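You operate a simulated robot arm through the tools that you are given. There is no shell and no other tool. Be economical: measure what you need, move in short steps, check, and stop when the job is done.

The job below is to be done with a simulated two-armed robot. You get a single attempt, and the scene is never put back.

## Task
Take the jar that says "cocoa" from the yard table top and put it on the white side plate there.
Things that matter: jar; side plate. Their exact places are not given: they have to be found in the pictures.

Only the result counts: the job must be done as asked and must still hold three seconds after the hand-in. Knocking over, shifting, dropping, spilling or breaking anything else fails it.

## Robot
Two 6-joint arms with two-finger parallel grippers on one trunk, on a base that drives. Base frame: it is fixed to the floor where the robot stands at the start and does not move with it; the origin is under the middle of the robot, x ahead of it, y to its left, z up. Units: cm, rad, N and s.
The left shoulder is at the start at [6, 18.7, 112.2], the right one opposite. With the tool pointing down near the work surface each hand reaches from about 10 to 60 cm from the robot's upright axis, wherever it stands, measured 20 degrees to its own side. Payload 1.57 kg a hand.
Tool frame (each hand has its own): the origin (TCP) lies between the finger pads and is the grasp point; the fingertips stand 3 cm ahead of it; z points along the fingers, y is the line along which they close. Largest opening 11 cm; finger width 2.4, thickness 1.2; the body of the gripper, 4.8 by 11.2 cm, starts 7.8 cm behind the TCP.
Orientation is that of the tool frame in the base frame, as a unit quaternion [x, y, z, w]. With the fingers straight down and closing along the base's y, the tool's x points along the base's -x, its y along +y and its z along -z.

## Interface
- The arms move only by the tool move_arm. It takes "left_rows", "right_rows" or both (then of equal length, played together; a hand with none holds still); each is a list of rows, each a list of 7 numbers: the turn, a rotation vector about the base's x, y, z in rad, then the shift along the base's x, y, z in cm, then the finger opening in cm, from 0 to 11. In form: [[ax, ay, az, tx, ty, tz, gripper], ...]. A call has 1 to 8 rows; each row shifts and turns the commanded pose from where the row before left it. Each row takes 0.2 s and may step no farther than 5 cm and 0.15 rad from the row before; otherwise, or with a gripper value out of range, the whole call is refused. Where a pose cannot be reached the arm comes as near as it can. A force on the tool above 40 N (or 10 N above the force at the start of the call, whichever is more), or a blocked arm, ends the call early, and 0.2 s more pass. Each finger travels about 15.3 cm/s and halts on what it meets, pressing with about 38 N; the grip force reading is that of the motor and also rises with nothing between the fingers. The clock runs only during rows and for 0.2 s after the last one: add rows that do not move to give the fingers time. It gives the time, the measured TCP pose, the force on the tool (base axes), the opening and the grip force at its end, in the units of the frame above (readings bear some noise).
- Cameras (640 x 400 px; columns grow to the right, rows downward): "scene" is now at [1.33, 1.65, 166.84]; the picture's right is [0.04, -1.00, 0.00], its down [-0.81, -0.04, -0.58] and it looks along [0.58, 0.02, -0.81] (base axes); focal length 274 px, centre (320, 200). "left" rides on the left gripper at [7, -1.6, -14.1] in its tool frame; the picture's right is [0.23, 0.97, 0.00], its down [-0.86, 0.20, -0.48] and it looks along [-0.47, 0.11, 0.88] (tool axes); focal length 222 px, centre (320, 200). "right" rides on the right gripper at [7, 1.6, -14.1] in its tool frame; the picture's right is [-0.23, 0.97, 0.00], its down [-0.86, -0.20, -0.48] and it looks along [-0.47, -0.11, 0.88] (tool axes); focal length 222 px, centre (320, 200).
- grab_frame(camera): a new picture of that camera. No time passes.
- raise_lower(by): slides the trunk up (or, below 0, down) by that many cm; the arms and the scene camera ride with it, the base frame stays. It gives what a move gives, with no picture.
- roll_base(legs): drives the robot by 1 to 6 legs, each [ahead, left, turn to the left] in cm, cm and rad, along the robot's own axes; the way and the turn of a leg run together, so that a leg with both is an arc; at most 150 cm and 3.142 rad a leg. The arms and the cameras ride along, it lands a little off, and it stops where it bumps. It gives what a move gives.
- head_to(pan, tilt): turns the head with the scene camera to pan (to the left, within 1.501 rad either way) and tilt (down, from -0.506 to 1.204), counted from straight ahead of the robot. It gives what a move gives.
- measure_at(camera, pixels): for up to 12 pixels [column, row] of the newest picture of that camera ("zoom" is the newest enlarged one), the place [x, y, z] in the base frame of the surface seen there, good to about 0.3 cm, but the place of the scene camera against the robot may be out by one fixed shift of up to 2.5 cm in any direction. No time passes.
- zoom(camera, box): a new picture of the part [left, top, right, bottom] of that camera's present view, enlarged. No time passes.
- hand_in(): hands the job in; it is judged then, once.

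Go step by step. Measure first, check grasps and placings, and put right what went wrong. The budget is 80 turns and 62 pictures, counting those below and the enlarged ones. Unless the task says otherwise, let go and move clear before handing in, and close with one line.

The tools are called after "Emit:" as name(argument=value, ...) on one line, values as JSON. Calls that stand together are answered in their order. move_arm: Moves the arms, as the interface text tells. Its arguments: {"type":"object","properties":{"left_rows":{"type":"array"},"right_rows":{"type":"array"}},"required":[]} The other tools are called the same way: raise_lower (by) slides the trunk up or down; roll_base (legs) drives the base; head_to (pan, tilt) turns the head that bears the scene camera; grab_frame (camera) takes a picture; measure_at (camera, pixels) gives the place of the surface under pixels of a picture; zoom (camera, box) takes an enlarged picture of a part of a camera's view; hand_in () hands the job in.

At the start:

```text
clock: 0.0
left_eef_pos: [38.54, 26.33, 110.66]
left_tcp_rot: [0.0, 1.0, 0.0, 0.0]
left_force: [0.2, -0.1, -0.1]
left_gripper_width: 11.01
left_finger_force: 0.1
right_eef_pos: [33.35, -8.41, 101.7]
right_tcp_rot: [0.0, 1.0, 0.001, -0.001]
right_force: [0.3, 0.3, 0.1]
right_gripper_width: 11.01
right_finger_force: 0.1
trunk travel left (down, up): [-75.0, 24.0]
robot x, y, heading: [-0.01, 0.07, -0.003]
head pan, tilt: [0.044, 0.953]
```

scene: 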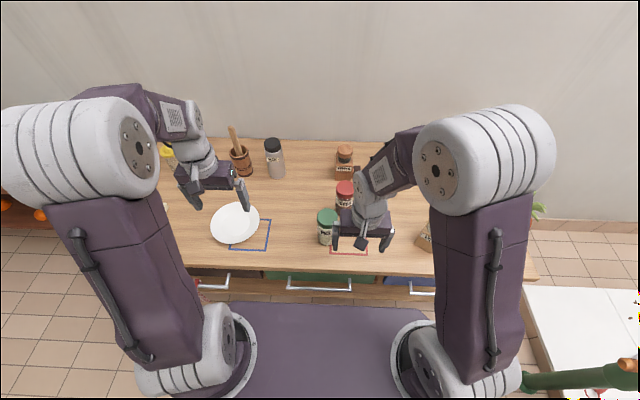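
right: 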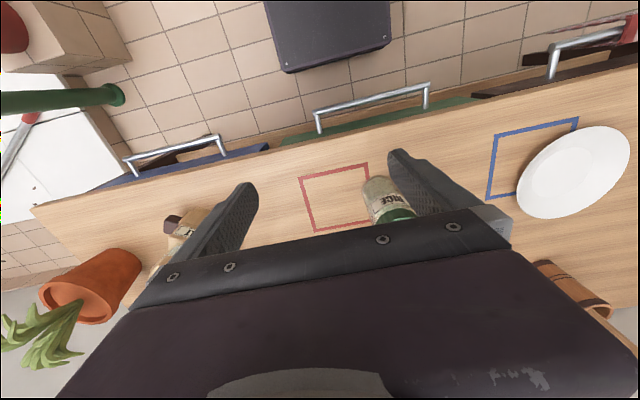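
left: 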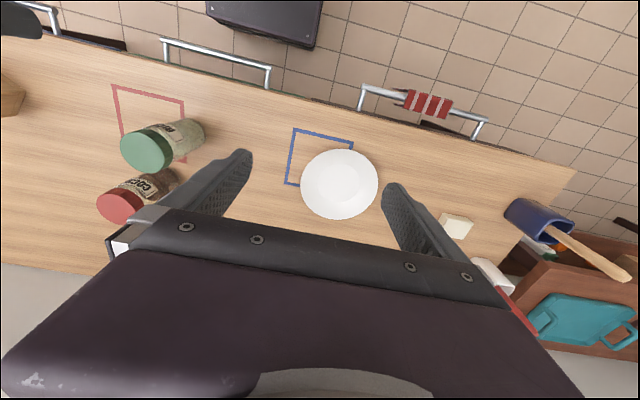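

The left picture shows a red-lidded jar reading "COCO.." near (140,195), a green one ("RICE") near (160,145) and the plate near (340,185). I'll zoom to confirm the labels and measure.

Emit:
zoom(camera="left", box=[80, 90, 240, 240])

Emit:
zoom(camera="scene", box=[200, 130, 440, 280])

Emit:
measure_at(camera="left", pixels=[[118, 206], [155, 182], [145, 152], [185, 135], [340, 184], [301, 184], [378, 184], [340, 150], [340, 218], [160, 230]])

Emit:
measure_at(camera="scene", pixels=[[345, 187], [344, 202], [327, 216], [326, 235], [235, 223], [212, 223], [259, 222], [345, 150], [345, 172], [273, 143]])

```text
2.67 times, centred on (160, 165) of left
```

zoom: 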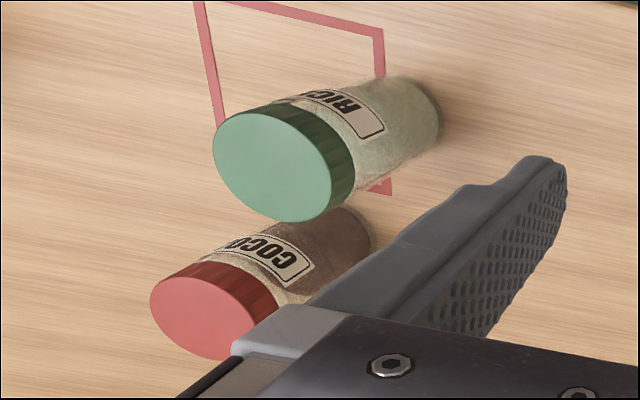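

```text
2.67 times, centred on (320, 205) of scene
```

zoom: 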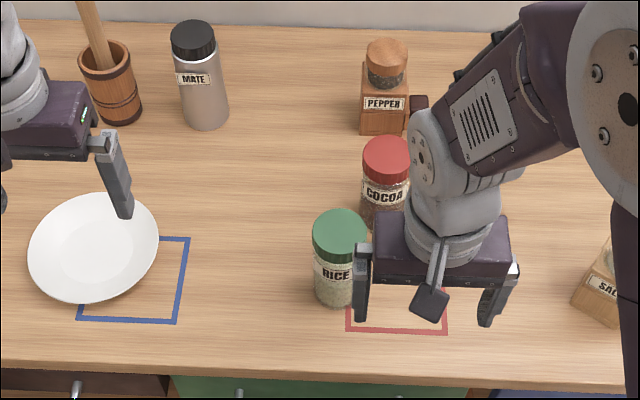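

```text
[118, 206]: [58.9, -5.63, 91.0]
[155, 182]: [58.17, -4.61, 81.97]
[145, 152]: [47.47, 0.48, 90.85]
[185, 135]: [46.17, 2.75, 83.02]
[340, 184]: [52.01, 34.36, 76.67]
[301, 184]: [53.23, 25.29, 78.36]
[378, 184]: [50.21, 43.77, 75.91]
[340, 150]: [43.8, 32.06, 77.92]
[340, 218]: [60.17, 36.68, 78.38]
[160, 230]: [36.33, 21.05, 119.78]
```

```text
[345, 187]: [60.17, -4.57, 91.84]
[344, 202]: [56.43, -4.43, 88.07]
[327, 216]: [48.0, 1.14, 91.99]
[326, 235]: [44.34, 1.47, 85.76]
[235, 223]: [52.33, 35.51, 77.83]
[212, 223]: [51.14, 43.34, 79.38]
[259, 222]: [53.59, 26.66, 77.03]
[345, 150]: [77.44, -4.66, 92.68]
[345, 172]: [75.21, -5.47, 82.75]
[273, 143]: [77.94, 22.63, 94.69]
```

The cocoa jar is the red-lidded one, at about (59,-5.3) with its top at z=91. The plate is at about (52,34.5). Neither arm reaches both from here, so I'll measure the room in front of the base and the plant on the right before driving.

Emit:
measure_at(camera="left", pixels=[[265, 45], [215, 70], [425, 100], [270, 10], [300, 115]])

Emit:
measure_at(camera="right", pixels=[[290, 68], [370, 108], [330, 40], [40, 340], [70, 310], [175, 150], [100, 98], [280, 140], [20, 330], [180, 225], [60, 180]])

Emit:
measure_at(camera="scene", pixels=[[320, 305], [240, 310], [320, 285], [320, 273], [540, 208], [425, 235]])

```text
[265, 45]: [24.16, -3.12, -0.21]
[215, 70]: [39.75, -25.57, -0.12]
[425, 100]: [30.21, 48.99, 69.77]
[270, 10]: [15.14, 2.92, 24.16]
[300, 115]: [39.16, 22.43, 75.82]
```

```text
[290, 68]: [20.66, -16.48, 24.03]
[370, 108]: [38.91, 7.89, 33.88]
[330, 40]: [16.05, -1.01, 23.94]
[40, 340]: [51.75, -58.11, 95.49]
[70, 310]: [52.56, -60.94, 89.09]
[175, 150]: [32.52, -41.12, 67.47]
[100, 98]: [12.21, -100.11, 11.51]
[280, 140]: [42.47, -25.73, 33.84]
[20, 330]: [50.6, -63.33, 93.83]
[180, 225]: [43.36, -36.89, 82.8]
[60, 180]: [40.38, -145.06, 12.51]
```

```text
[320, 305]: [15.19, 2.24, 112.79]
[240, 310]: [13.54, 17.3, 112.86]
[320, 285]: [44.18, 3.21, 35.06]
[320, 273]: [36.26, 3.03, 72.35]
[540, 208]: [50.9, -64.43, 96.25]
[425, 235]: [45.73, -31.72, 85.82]
```

The base front is at x≈21 and the drawer handles at x≈30, so there is room to go 4 cm ahead and 15 cm right. Both hands stay above everything on the table.

Emit:
roll_base(legs=[[0, -15, 0], [4, 0, 0]])

Emit:
grab_frame(camera="scene")

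Emit:
grab_frame(camera="left")

```text
clock: 1.9
left_eef_pos: [42.06, 11.33, 110.88]
left_tcp_rot: [0.001, 1.0, -0.001, 0.002]
left_force: [-0.4, 0.8, 0.1]
left_gripper_width: 10.99
left_finger_force: 0.0
right_eef_pos: [36.7, -23.41, 102.03]
right_tcp_rot: [0.001, 1.0, 0.0, 0.003]
right_force: [-0.3, 1.0, 0.3]
right_gripper_width: 11.01
right_finger_force: 0.1
trunk travel left (down, up): [-75.0, 24.0]
robot x, y, heading: [3.83, -15.08, -0.005]
head pan, tilt: [0.044, 0.953]
```

```text
56 pictures are left
```

scene: 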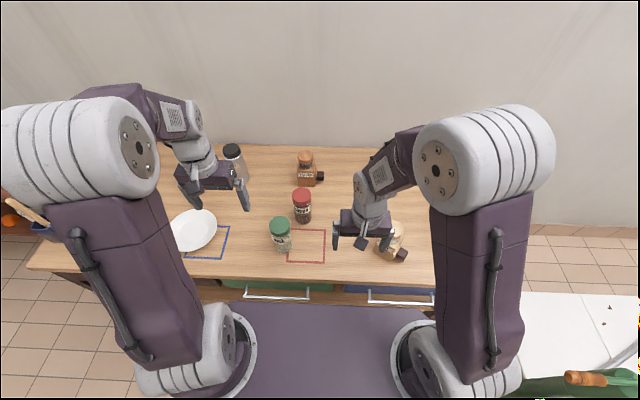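

```text
55 pictures are left
```

left: 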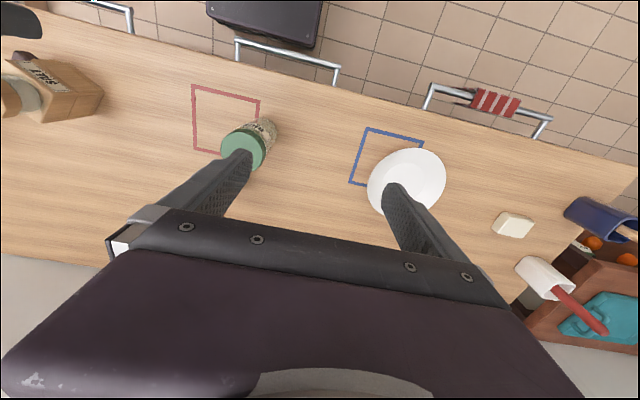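

The cocoa jar is now in clear view at (301,205) in the scene picture. I'll move the left hand above it at z≈106.

Emit:
measure_at(camera="scene", pixels=[[301, 193], [294, 193], [309, 194], [301, 189], [302, 199], [302, 216], [280, 223], [194, 231]])

Emit:
move_arm(left_rows=[[0, 0, 0, 2.8, -2.8, -0.8, 11], [0, 0, 0, 2.8, -2.8, -0.8, 11], [0, 0, 0, 2.8, -2.8, -0.8, 11], [0, 0, 0, 2.8, -2.8, -0.8, 11], [0, 0, 0, 2.8, -2.8, -0.8, 11], [0, 0, 0, 2.8, -2.8, -0.8, 11], [0, 0, 0, 0, 0, 0, 11]])

Emit:
grab_frame(camera="left")

Emit:
zoom(camera="scene", box=[180, 120, 420, 270])

Emit:
grab_frame(camera="right")

```text
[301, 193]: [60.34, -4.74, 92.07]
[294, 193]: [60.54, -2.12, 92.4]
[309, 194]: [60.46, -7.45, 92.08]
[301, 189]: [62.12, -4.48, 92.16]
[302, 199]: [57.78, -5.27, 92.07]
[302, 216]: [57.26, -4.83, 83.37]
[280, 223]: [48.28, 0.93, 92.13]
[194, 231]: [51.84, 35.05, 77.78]
```

```text
clock: 3.5
left_eef_pos: [59.28, -5.65, 106.06]
left_tcp_rot: [0.001, 1.0, -0.001, 0.0]
left_force: [-0.2, 0.0, 0.3]
left_gripper_width: 11.02
left_finger_force: 0.0
right_eef_pos: [37.11, -23.48, 101.83]
right_tcp_rot: [0.001, 1.0, 0.0, 0.0]
right_force: [-0.5, 0.5, -0.8]
right_gripper_width: 11.0
right_finger_force: 0.2
trunk travel left (down, up): [-75.0, 24.0]
robot x, y, heading: [3.89, -14.64, 0.003]
head pan, tilt: [0.044, 0.953]
```

```text
54 pictures are left
```

left: 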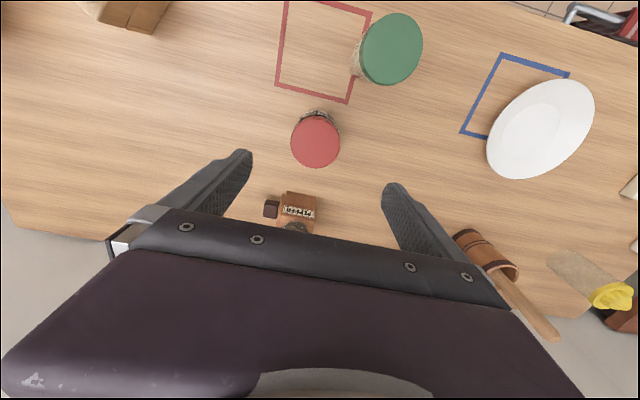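

```text
2.67 times, centred on (300, 195) of scene
```

zoom: 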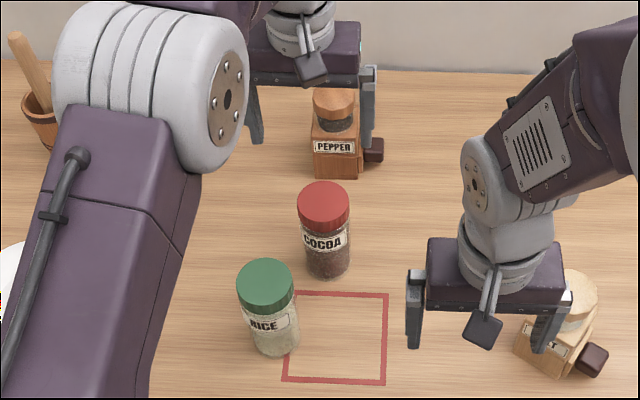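

```text
52 pictures are left
```

right: 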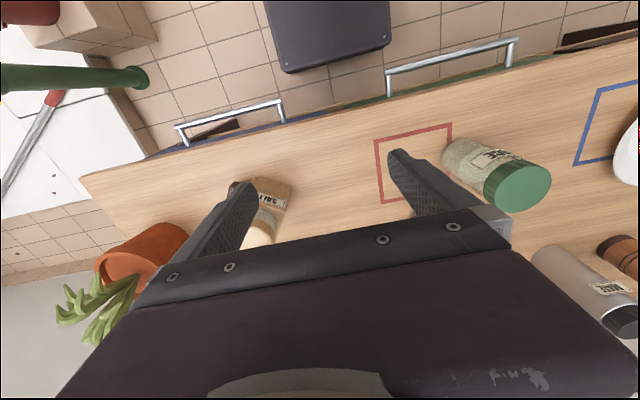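

The left picture shows the red lid centred at (315,139), between the fingers. I'll measure the lid and the plate with this camera.

Emit:
measure_at(camera="left", pixels=[[315, 139], [293, 140], [338, 140], [316, 118], [315, 165], [540, 130], [490, 150], [591, 105], [560, 84], [515, 174]])

```text
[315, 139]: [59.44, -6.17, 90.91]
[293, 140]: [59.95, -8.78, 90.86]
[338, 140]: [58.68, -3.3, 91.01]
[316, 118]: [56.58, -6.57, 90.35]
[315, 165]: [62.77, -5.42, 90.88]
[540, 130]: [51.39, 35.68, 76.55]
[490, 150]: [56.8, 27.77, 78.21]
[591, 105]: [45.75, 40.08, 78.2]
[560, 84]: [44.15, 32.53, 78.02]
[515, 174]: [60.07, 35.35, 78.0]
```

The lid centre is (59.6,-6.0), about 5.9 wide. The plate centre is about (52.1,34.5) with its floor at z≈76.5. I'll descend to z≈85.5.

Emit:
move_arm(left_rows=[[0, 0, 0, 0.3, -0.35, -3, 11], [0, 0, 0, 0, 0, -4, 11], [0, 0, 0, 0, 0, -4, 11], [0, 0, 0, 0, 0, -4, 11], [0, 0, 0, 0, 0, -3, 11], [0, 0, 0, 0, 0, -2.5, 11], [0, 0, 0, 0, 0, 0, 11]])

Emit:
grab_frame(camera="left")

```text
clock: 5.0
left_eef_pos: [59.46, -6.08, 85.42]
left_tcp_rot: [0.001, 1.0, 0.001, 0.0]
left_force: [-0.1, 0.2, 0.2]
left_gripper_width: 10.99
left_finger_force: 0.1
right_eef_pos: [37.13, -23.57, 101.71]
right_tcp_rot: [0.001, 1.0, 0.0, 0.0]
right_force: [0.5, -0.2, -0.2]
right_gripper_width: 11.0
right_finger_force: 0.1
trunk travel left (down, up): [-75.0, 24.0]
robot x, y, heading: [3.96, -14.85, -0.006]
head pan, tilt: [0.044, 0.953]
```

```text
51 pictures are left
```

left: 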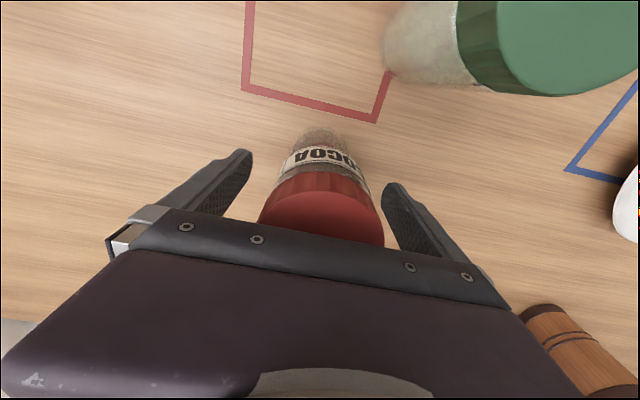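

The jar labelled COCOA sits between the fingers with no contact. I'll close, then lift slightly.

Emit:
move_arm(left_rows=[[0, 0, 0, 0, 0, 0, 8], [0, 0, 0, 0, 0, 0, 5], [0, 0, 0, 0, 0, 0, 3], [0, 0, 0, 0, 0, 0, 3], [0, 0, 0, 0, 0, 1.5, 3], [0, 0, 0, 0, 0, 1.5, 3]])

Emit:
grab_frame(camera="left")

```text
clock: 6.5
left_eef_pos: [59.63, -6.16, 88.44]
left_tcp_rot: [0.001, 1.0, 0.0, -0.002]
left_force: [-0.4, -0.6, -4.2]
left_gripper_width: 7.04
left_finger_force: 38.0
right_eef_pos: [37.2, -23.48, 101.81]
right_tcp_rot: [0.001, 1.0, -0.001, 0.0]
right_force: [0.4, 0.9, -0.7]
right_gripper_width: 10.99
right_finger_force: 0.1
trunk travel left (down, up): [-75.0, 24.0]
robot x, y, heading: [4.04, -15.34, -0.001]
head pan, tilt: [0.044, 0.953]
```

```text
50 pictures are left
```

left: 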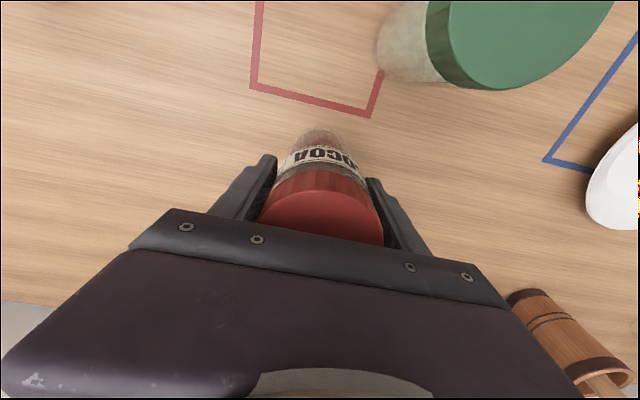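

The jar is held: opening 7.0, about 4 N of weight, and it followed the lift. I'll lift to z≈103.

Emit:
move_arm(left_rows=[[0, 0, 0, 0, 0, 3, 3], [0, 0, 0, 0, 0, 4, 3], [0, 0, 0, 0, 0, 4, 3], [0, 0, 0, 0, 0, 3.5, 3], [0, 0, 0, 0, 0, 0, 3]])

Emit:
move_arm(left_rows=[[0, 0, 0, 0, 3, 0, 3], [0, 0, 0, 0, 4, 0, 3], [0, 0, 0, -1, 4, 0, 3], [0, 0, 0, -1, 4, 0, 3], [0, 0, 0, -1, 4, 0, 3], [0, 0, 0, -1, 4, 0, 3], [0, 0, 0, -1, 4, 0, 3], [0, 0, 0, -1, 3, 0, 3]])

Emit:
grab_frame(camera="left")

```text
clock: 7.7
left_eef_pos: [59.73, -6.05, 102.92]
left_tcp_rot: [0.001, 1.0, -0.001, -0.001]
left_force: [-0.9, -0.7, -2.9]
left_gripper_width: 6.99
left_finger_force: 38.0
right_eef_pos: [37.2, -23.43, 101.64]
right_tcp_rot: [0.001, 1.0, 0.0, -0.001]
right_force: [0.5, 0.1, 0.0]
right_gripper_width: 10.99
right_finger_force: 0.1
trunk travel left (down, up): [-75.0, 24.0]
robot x, y, heading: [4.24, -15.05, -0.004]
head pan, tilt: [0.044, 0.953]
```

```text
clock: 9.4
left_eef_pos: [53.56, 24.13, 102.76]
left_tcp_rot: [0.002, 1.0, 0.0, 0.0]
left_force: [-0.2, -0.3, -3.4]
left_gripper_width: 7.0
left_finger_force: 37.6
right_eef_pos: [37.29, -23.4, 101.78]
right_tcp_rot: [0.001, 1.0, -0.001, 0.0]
right_force: [-0.1, -1.0, 0.0]
right_gripper_width: 11.01
right_finger_force: 0.1
trunk travel left (down, up): [-75.0, 24.0]
robot x, y, heading: [3.78, -15.07, 0.001]
head pan, tilt: [0.044, 0.953]
```

```text
49 pictures are left
```

left: 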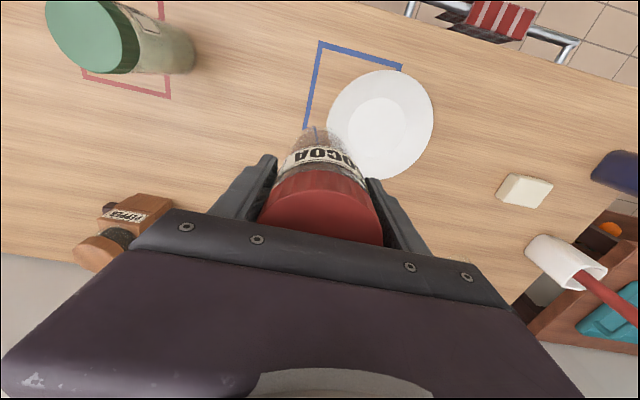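

The plate's inner disc is centred near (381,128). I'll measure it for the final alignment.

Emit:
measure_at(camera="left", pixels=[[381, 127], [406, 128], [381, 99], [382, 156], [434, 118], [385, 71], [390, 179], [328, 130], [418, 82], [422, 158]])

```text
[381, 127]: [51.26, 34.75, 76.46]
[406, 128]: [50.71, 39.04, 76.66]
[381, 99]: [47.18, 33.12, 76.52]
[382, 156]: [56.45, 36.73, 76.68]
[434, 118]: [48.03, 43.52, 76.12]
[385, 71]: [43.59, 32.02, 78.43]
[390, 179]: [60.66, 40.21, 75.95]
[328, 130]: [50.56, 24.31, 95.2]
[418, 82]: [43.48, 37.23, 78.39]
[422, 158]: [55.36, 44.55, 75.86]
```

The plate centre works out to about (52.0,34.6), floor z 76.5, so release should be near tool z≈86.0. I'll move over it and come down to about 88.

Emit:
move_arm(left_rows=[[0, 0, 0, -0.5, 3.5, 0, 3], [0, 0, 0, -0.5, 3.5, 0, 3], [0, 0, 0, -0.6, 3.4, 0, 3], [0, 0, 0, 0, 0, -4, 3], [0, 0, 0, 0, 0, -4, 3], [0, 0, 0, 0, 0, -4, 3], [0, 0, 0, 0, 0, -2.5, 3], [0, 0, 0, 0, 0, 0, 3]])

Emit:
grab_frame(camera="left")

Emit:
grab_frame(camera="scene")

```text
clock: 11.2
left_eef_pos: [52.07, 34.26, 88.34]
left_tcp_rot: [0.001, 1.0, 0.0, 0.0]
left_force: [-0.4, -0.8, -4.1]
left_gripper_width: 6.99
left_finger_force: 37.7
right_eef_pos: [37.31, -23.49, 101.69]
right_tcp_rot: [0.001, 1.0, 0.001, 0.0]
right_force: [0.0, 0.9, 0.3]
right_gripper_width: 11.02
right_finger_force: 0.1
trunk travel left (down, up): [-75.0, 24.0]
robot x, y, heading: [3.64, -15.42, -0.004]
head pan, tilt: [0.044, 0.953]
```

```text
48 pictures are left
```

left: 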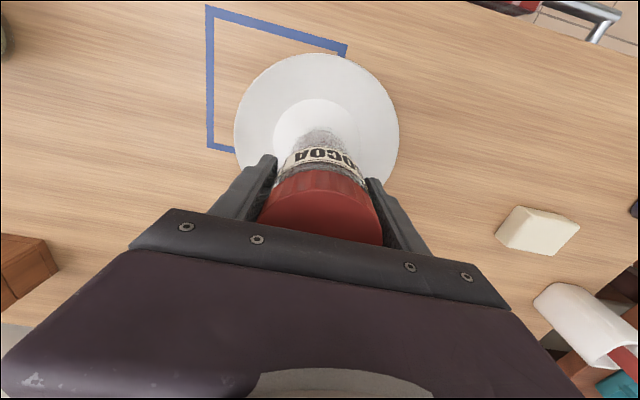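

```text
47 pictures are left
```

scene: 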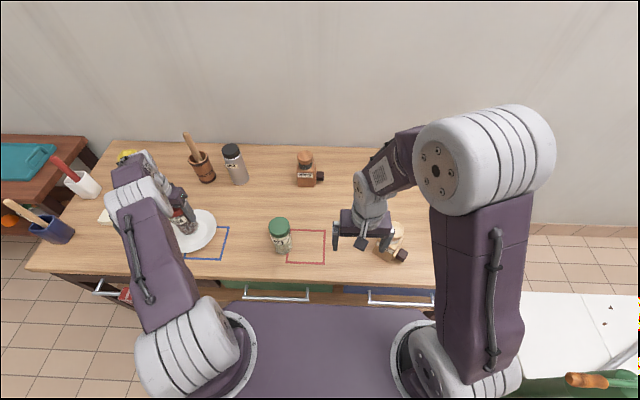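

The jar hangs centred left to right over the disc (columns 273–358). I'll check the fore-aft centring before lowering.

Emit:
measure_at(camera="left", pixels=[[316, 98], [310, 54], [274, 140], [358, 145], [234, 130], [399, 128], [318, 131]])

```text
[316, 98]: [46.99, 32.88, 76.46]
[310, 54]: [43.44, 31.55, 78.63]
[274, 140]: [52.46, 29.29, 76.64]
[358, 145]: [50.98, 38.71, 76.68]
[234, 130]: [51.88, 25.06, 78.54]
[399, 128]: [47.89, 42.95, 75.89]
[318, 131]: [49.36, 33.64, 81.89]
```

The disc centre is about (51.8,34.1) with radius about 4.8, so the jar at (52.1,34.3) is well aligned. I'll lower slowly.

Emit:
move_arm(left_rows=[[0, 0, 0, -0.2, 0, -0.8, 3], [0, 0, 0, 0, 0, -0.6, 3], [0, 0, 0, 0, 0, -0.4, 3], [0, 0, 0, 0, 0, -0.2, 3], [0, 0, 0, 0, 0, 0, 3]])

```text
clock: 12.4
left_eef_pos: [51.89, 34.47, 86.41]
left_tcp_rot: [0.001, 1.0, 0.0, 0.0]
left_force: [-0.4, 0.3, -1.9]
left_gripper_width: 7.03
left_finger_force: 38.2
right_eef_pos: [37.22, -23.56, 101.63]
right_tcp_rot: [0.0, 1.0, -0.001, -0.001]
right_force: [-0.4, -0.1, 0.2]
right_gripper_width: 11.01
right_finger_force: 0.1
trunk travel left (down, up): [-75.0, 24.0]
robot x, y, heading: [4.12, -14.85, -0.001]
head pan, tilt: [0.044, 0.953]
```

The force has eased from -4 to -1.9 N, so contact may be starting. I'll go down a little more.

Emit:
move_arm(left_rows=[[0, 0, 0, 0, 0, -0.15, 3], [0, 0, 0, 0, 0, -0.15, 3], [0, 0, 0, 0, 0, 0, 3]])

```text
clock: 13.2
left_eef_pos: [51.76, 34.44, 86.41]
left_tcp_rot: [0.001, 1.0, 0.002, 0.002]
left_force: [3.8, 3.6, 16.6]
left_gripper_width: 7.02
left_finger_force: 37.5
right_eef_pos: [37.03, -23.65, 101.85]
right_tcp_rot: [0.001, 1.0, 0.001, 0.0]
right_force: [0.5, 0.1, -0.4]
right_gripper_width: 11.02
right_finger_force: 0.0
trunk travel left (down, up): [-75.0, 24.0]
robot x, y, heading: [4.0, -14.95, 0.0]
head pan, tilt: [0.044, 0.953]
```

The jar now presses on the plate at +16.6 N. I'll ease up 0.25 cm and open slowly.

Emit:
move_arm(left_rows=[[0, 0, 0, 0, 0, 0.2, 3], [0, 0, 0, 0, 0, 0, 3], [0, 0, 0, 0, 0, 0, 7.5], [0, 0, 0, 0, 0, 0, 8.5], [0, 0, 0, 0, 0, 0, 10], [0, 0, 0, 0, 0, 0, 11], [0, 0, 0, 0, 0, 0, 11]])

Emit:
grab_frame(camera="left")

```text
clock: 14.8
left_eef_pos: [51.85, 34.42, 86.33]
left_tcp_rot: [0.0, 1.0, 0.0, 0.0]
left_force: [-0.3, 0.3, 0.3]
left_gripper_width: 10.98
left_finger_force: 0.1
right_eef_pos: [37.18, -23.62, 101.6]
right_tcp_rot: [0.001, 1.0, 0.0, 0.001]
right_force: [-0.4, -1.3, 0.1]
right_gripper_width: 10.99
right_finger_force: 0.0
trunk travel left (down, up): [-75.0, 24.0]
robot x, y, heading: [3.94, -14.76, -0.001]
head pan, tilt: [0.044, 0.953]
```

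```text
46 pictures are left
```

left: 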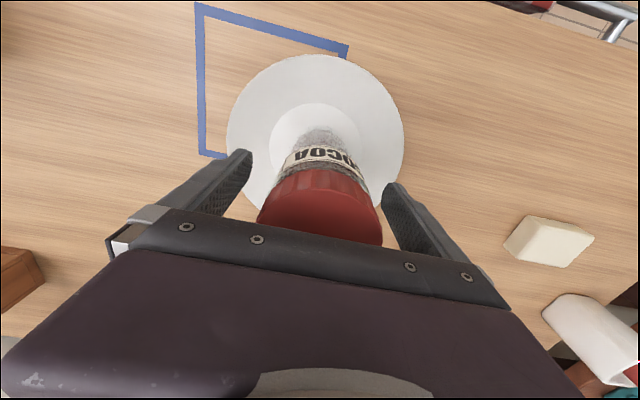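

The jar stands on the disc and the fingers are clear of it. I'll raise straight up.

Emit:
move_arm(left_rows=[[0, 0, 0, 0, 0, 2, 11], [0, 0, 0, 0, 0, 4, 11], [0, 0, 0, 0, 0, 4, 11], [0, 0, 0, 0, 0, 4, 11], [0, 0, 0, 0, 0, 4, 11], [0, 0, 0, 0, 0, 3, 11], [0, 0, 0, 0, 0, 0, 11]])

Emit:
grab_frame(camera="left")

Emit:
grab_frame(camera="scene")

```text
clock: 16.4
left_eef_pos: [51.9, 34.43, 107.44]
left_tcp_rot: [0.002, 1.0, -0.001, 0.0]
left_force: [0.1, 0.1, -1.0]
left_gripper_width: 10.99
left_finger_force: 0.2
right_eef_pos: [37.26, -23.47, 101.6]
right_tcp_rot: [0.001, 1.0, 0.001, 0.0]
right_force: [-0.2, 0.4, -1.3]
right_gripper_width: 10.96
right_finger_force: 0.2
trunk travel left (down, up): [-75.0, 24.0]
robot x, y, heading: [3.85, -15.24, -0.001]
head pan, tilt: [0.044, 0.953]
```

```text
45 pictures are left
```

left: 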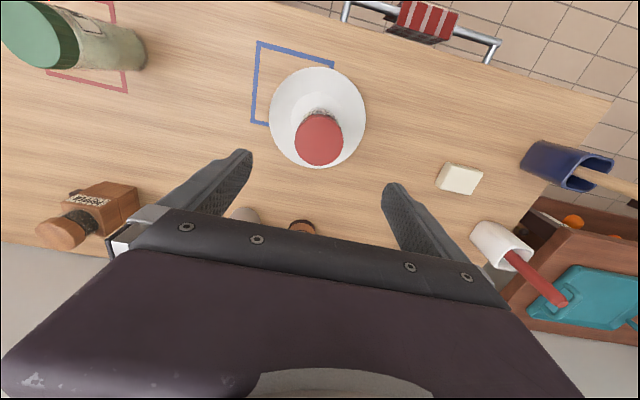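

```text
44 pictures are left
```

scene: 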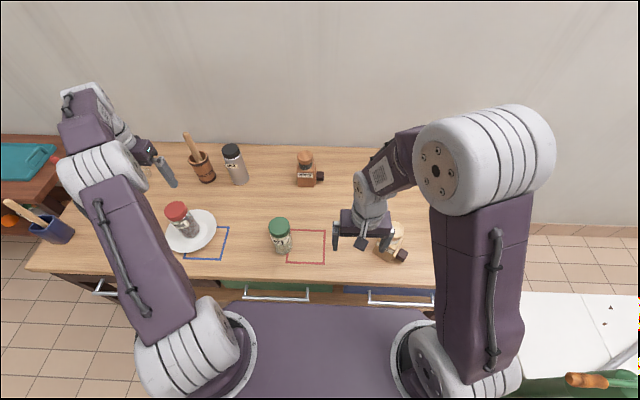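

The jar stands upright in the middle of the plate (scene pixel (182,220)), the hand is clear of it, and nothing else has moved. I'm handing in.

Emit:
hand_in()

```text
The job is handed in.
```

The cocoa jar is standing upright in the middle of the white side plate, the hand is clear of it, and nothing else on the table was disturbed; the job is handed in.
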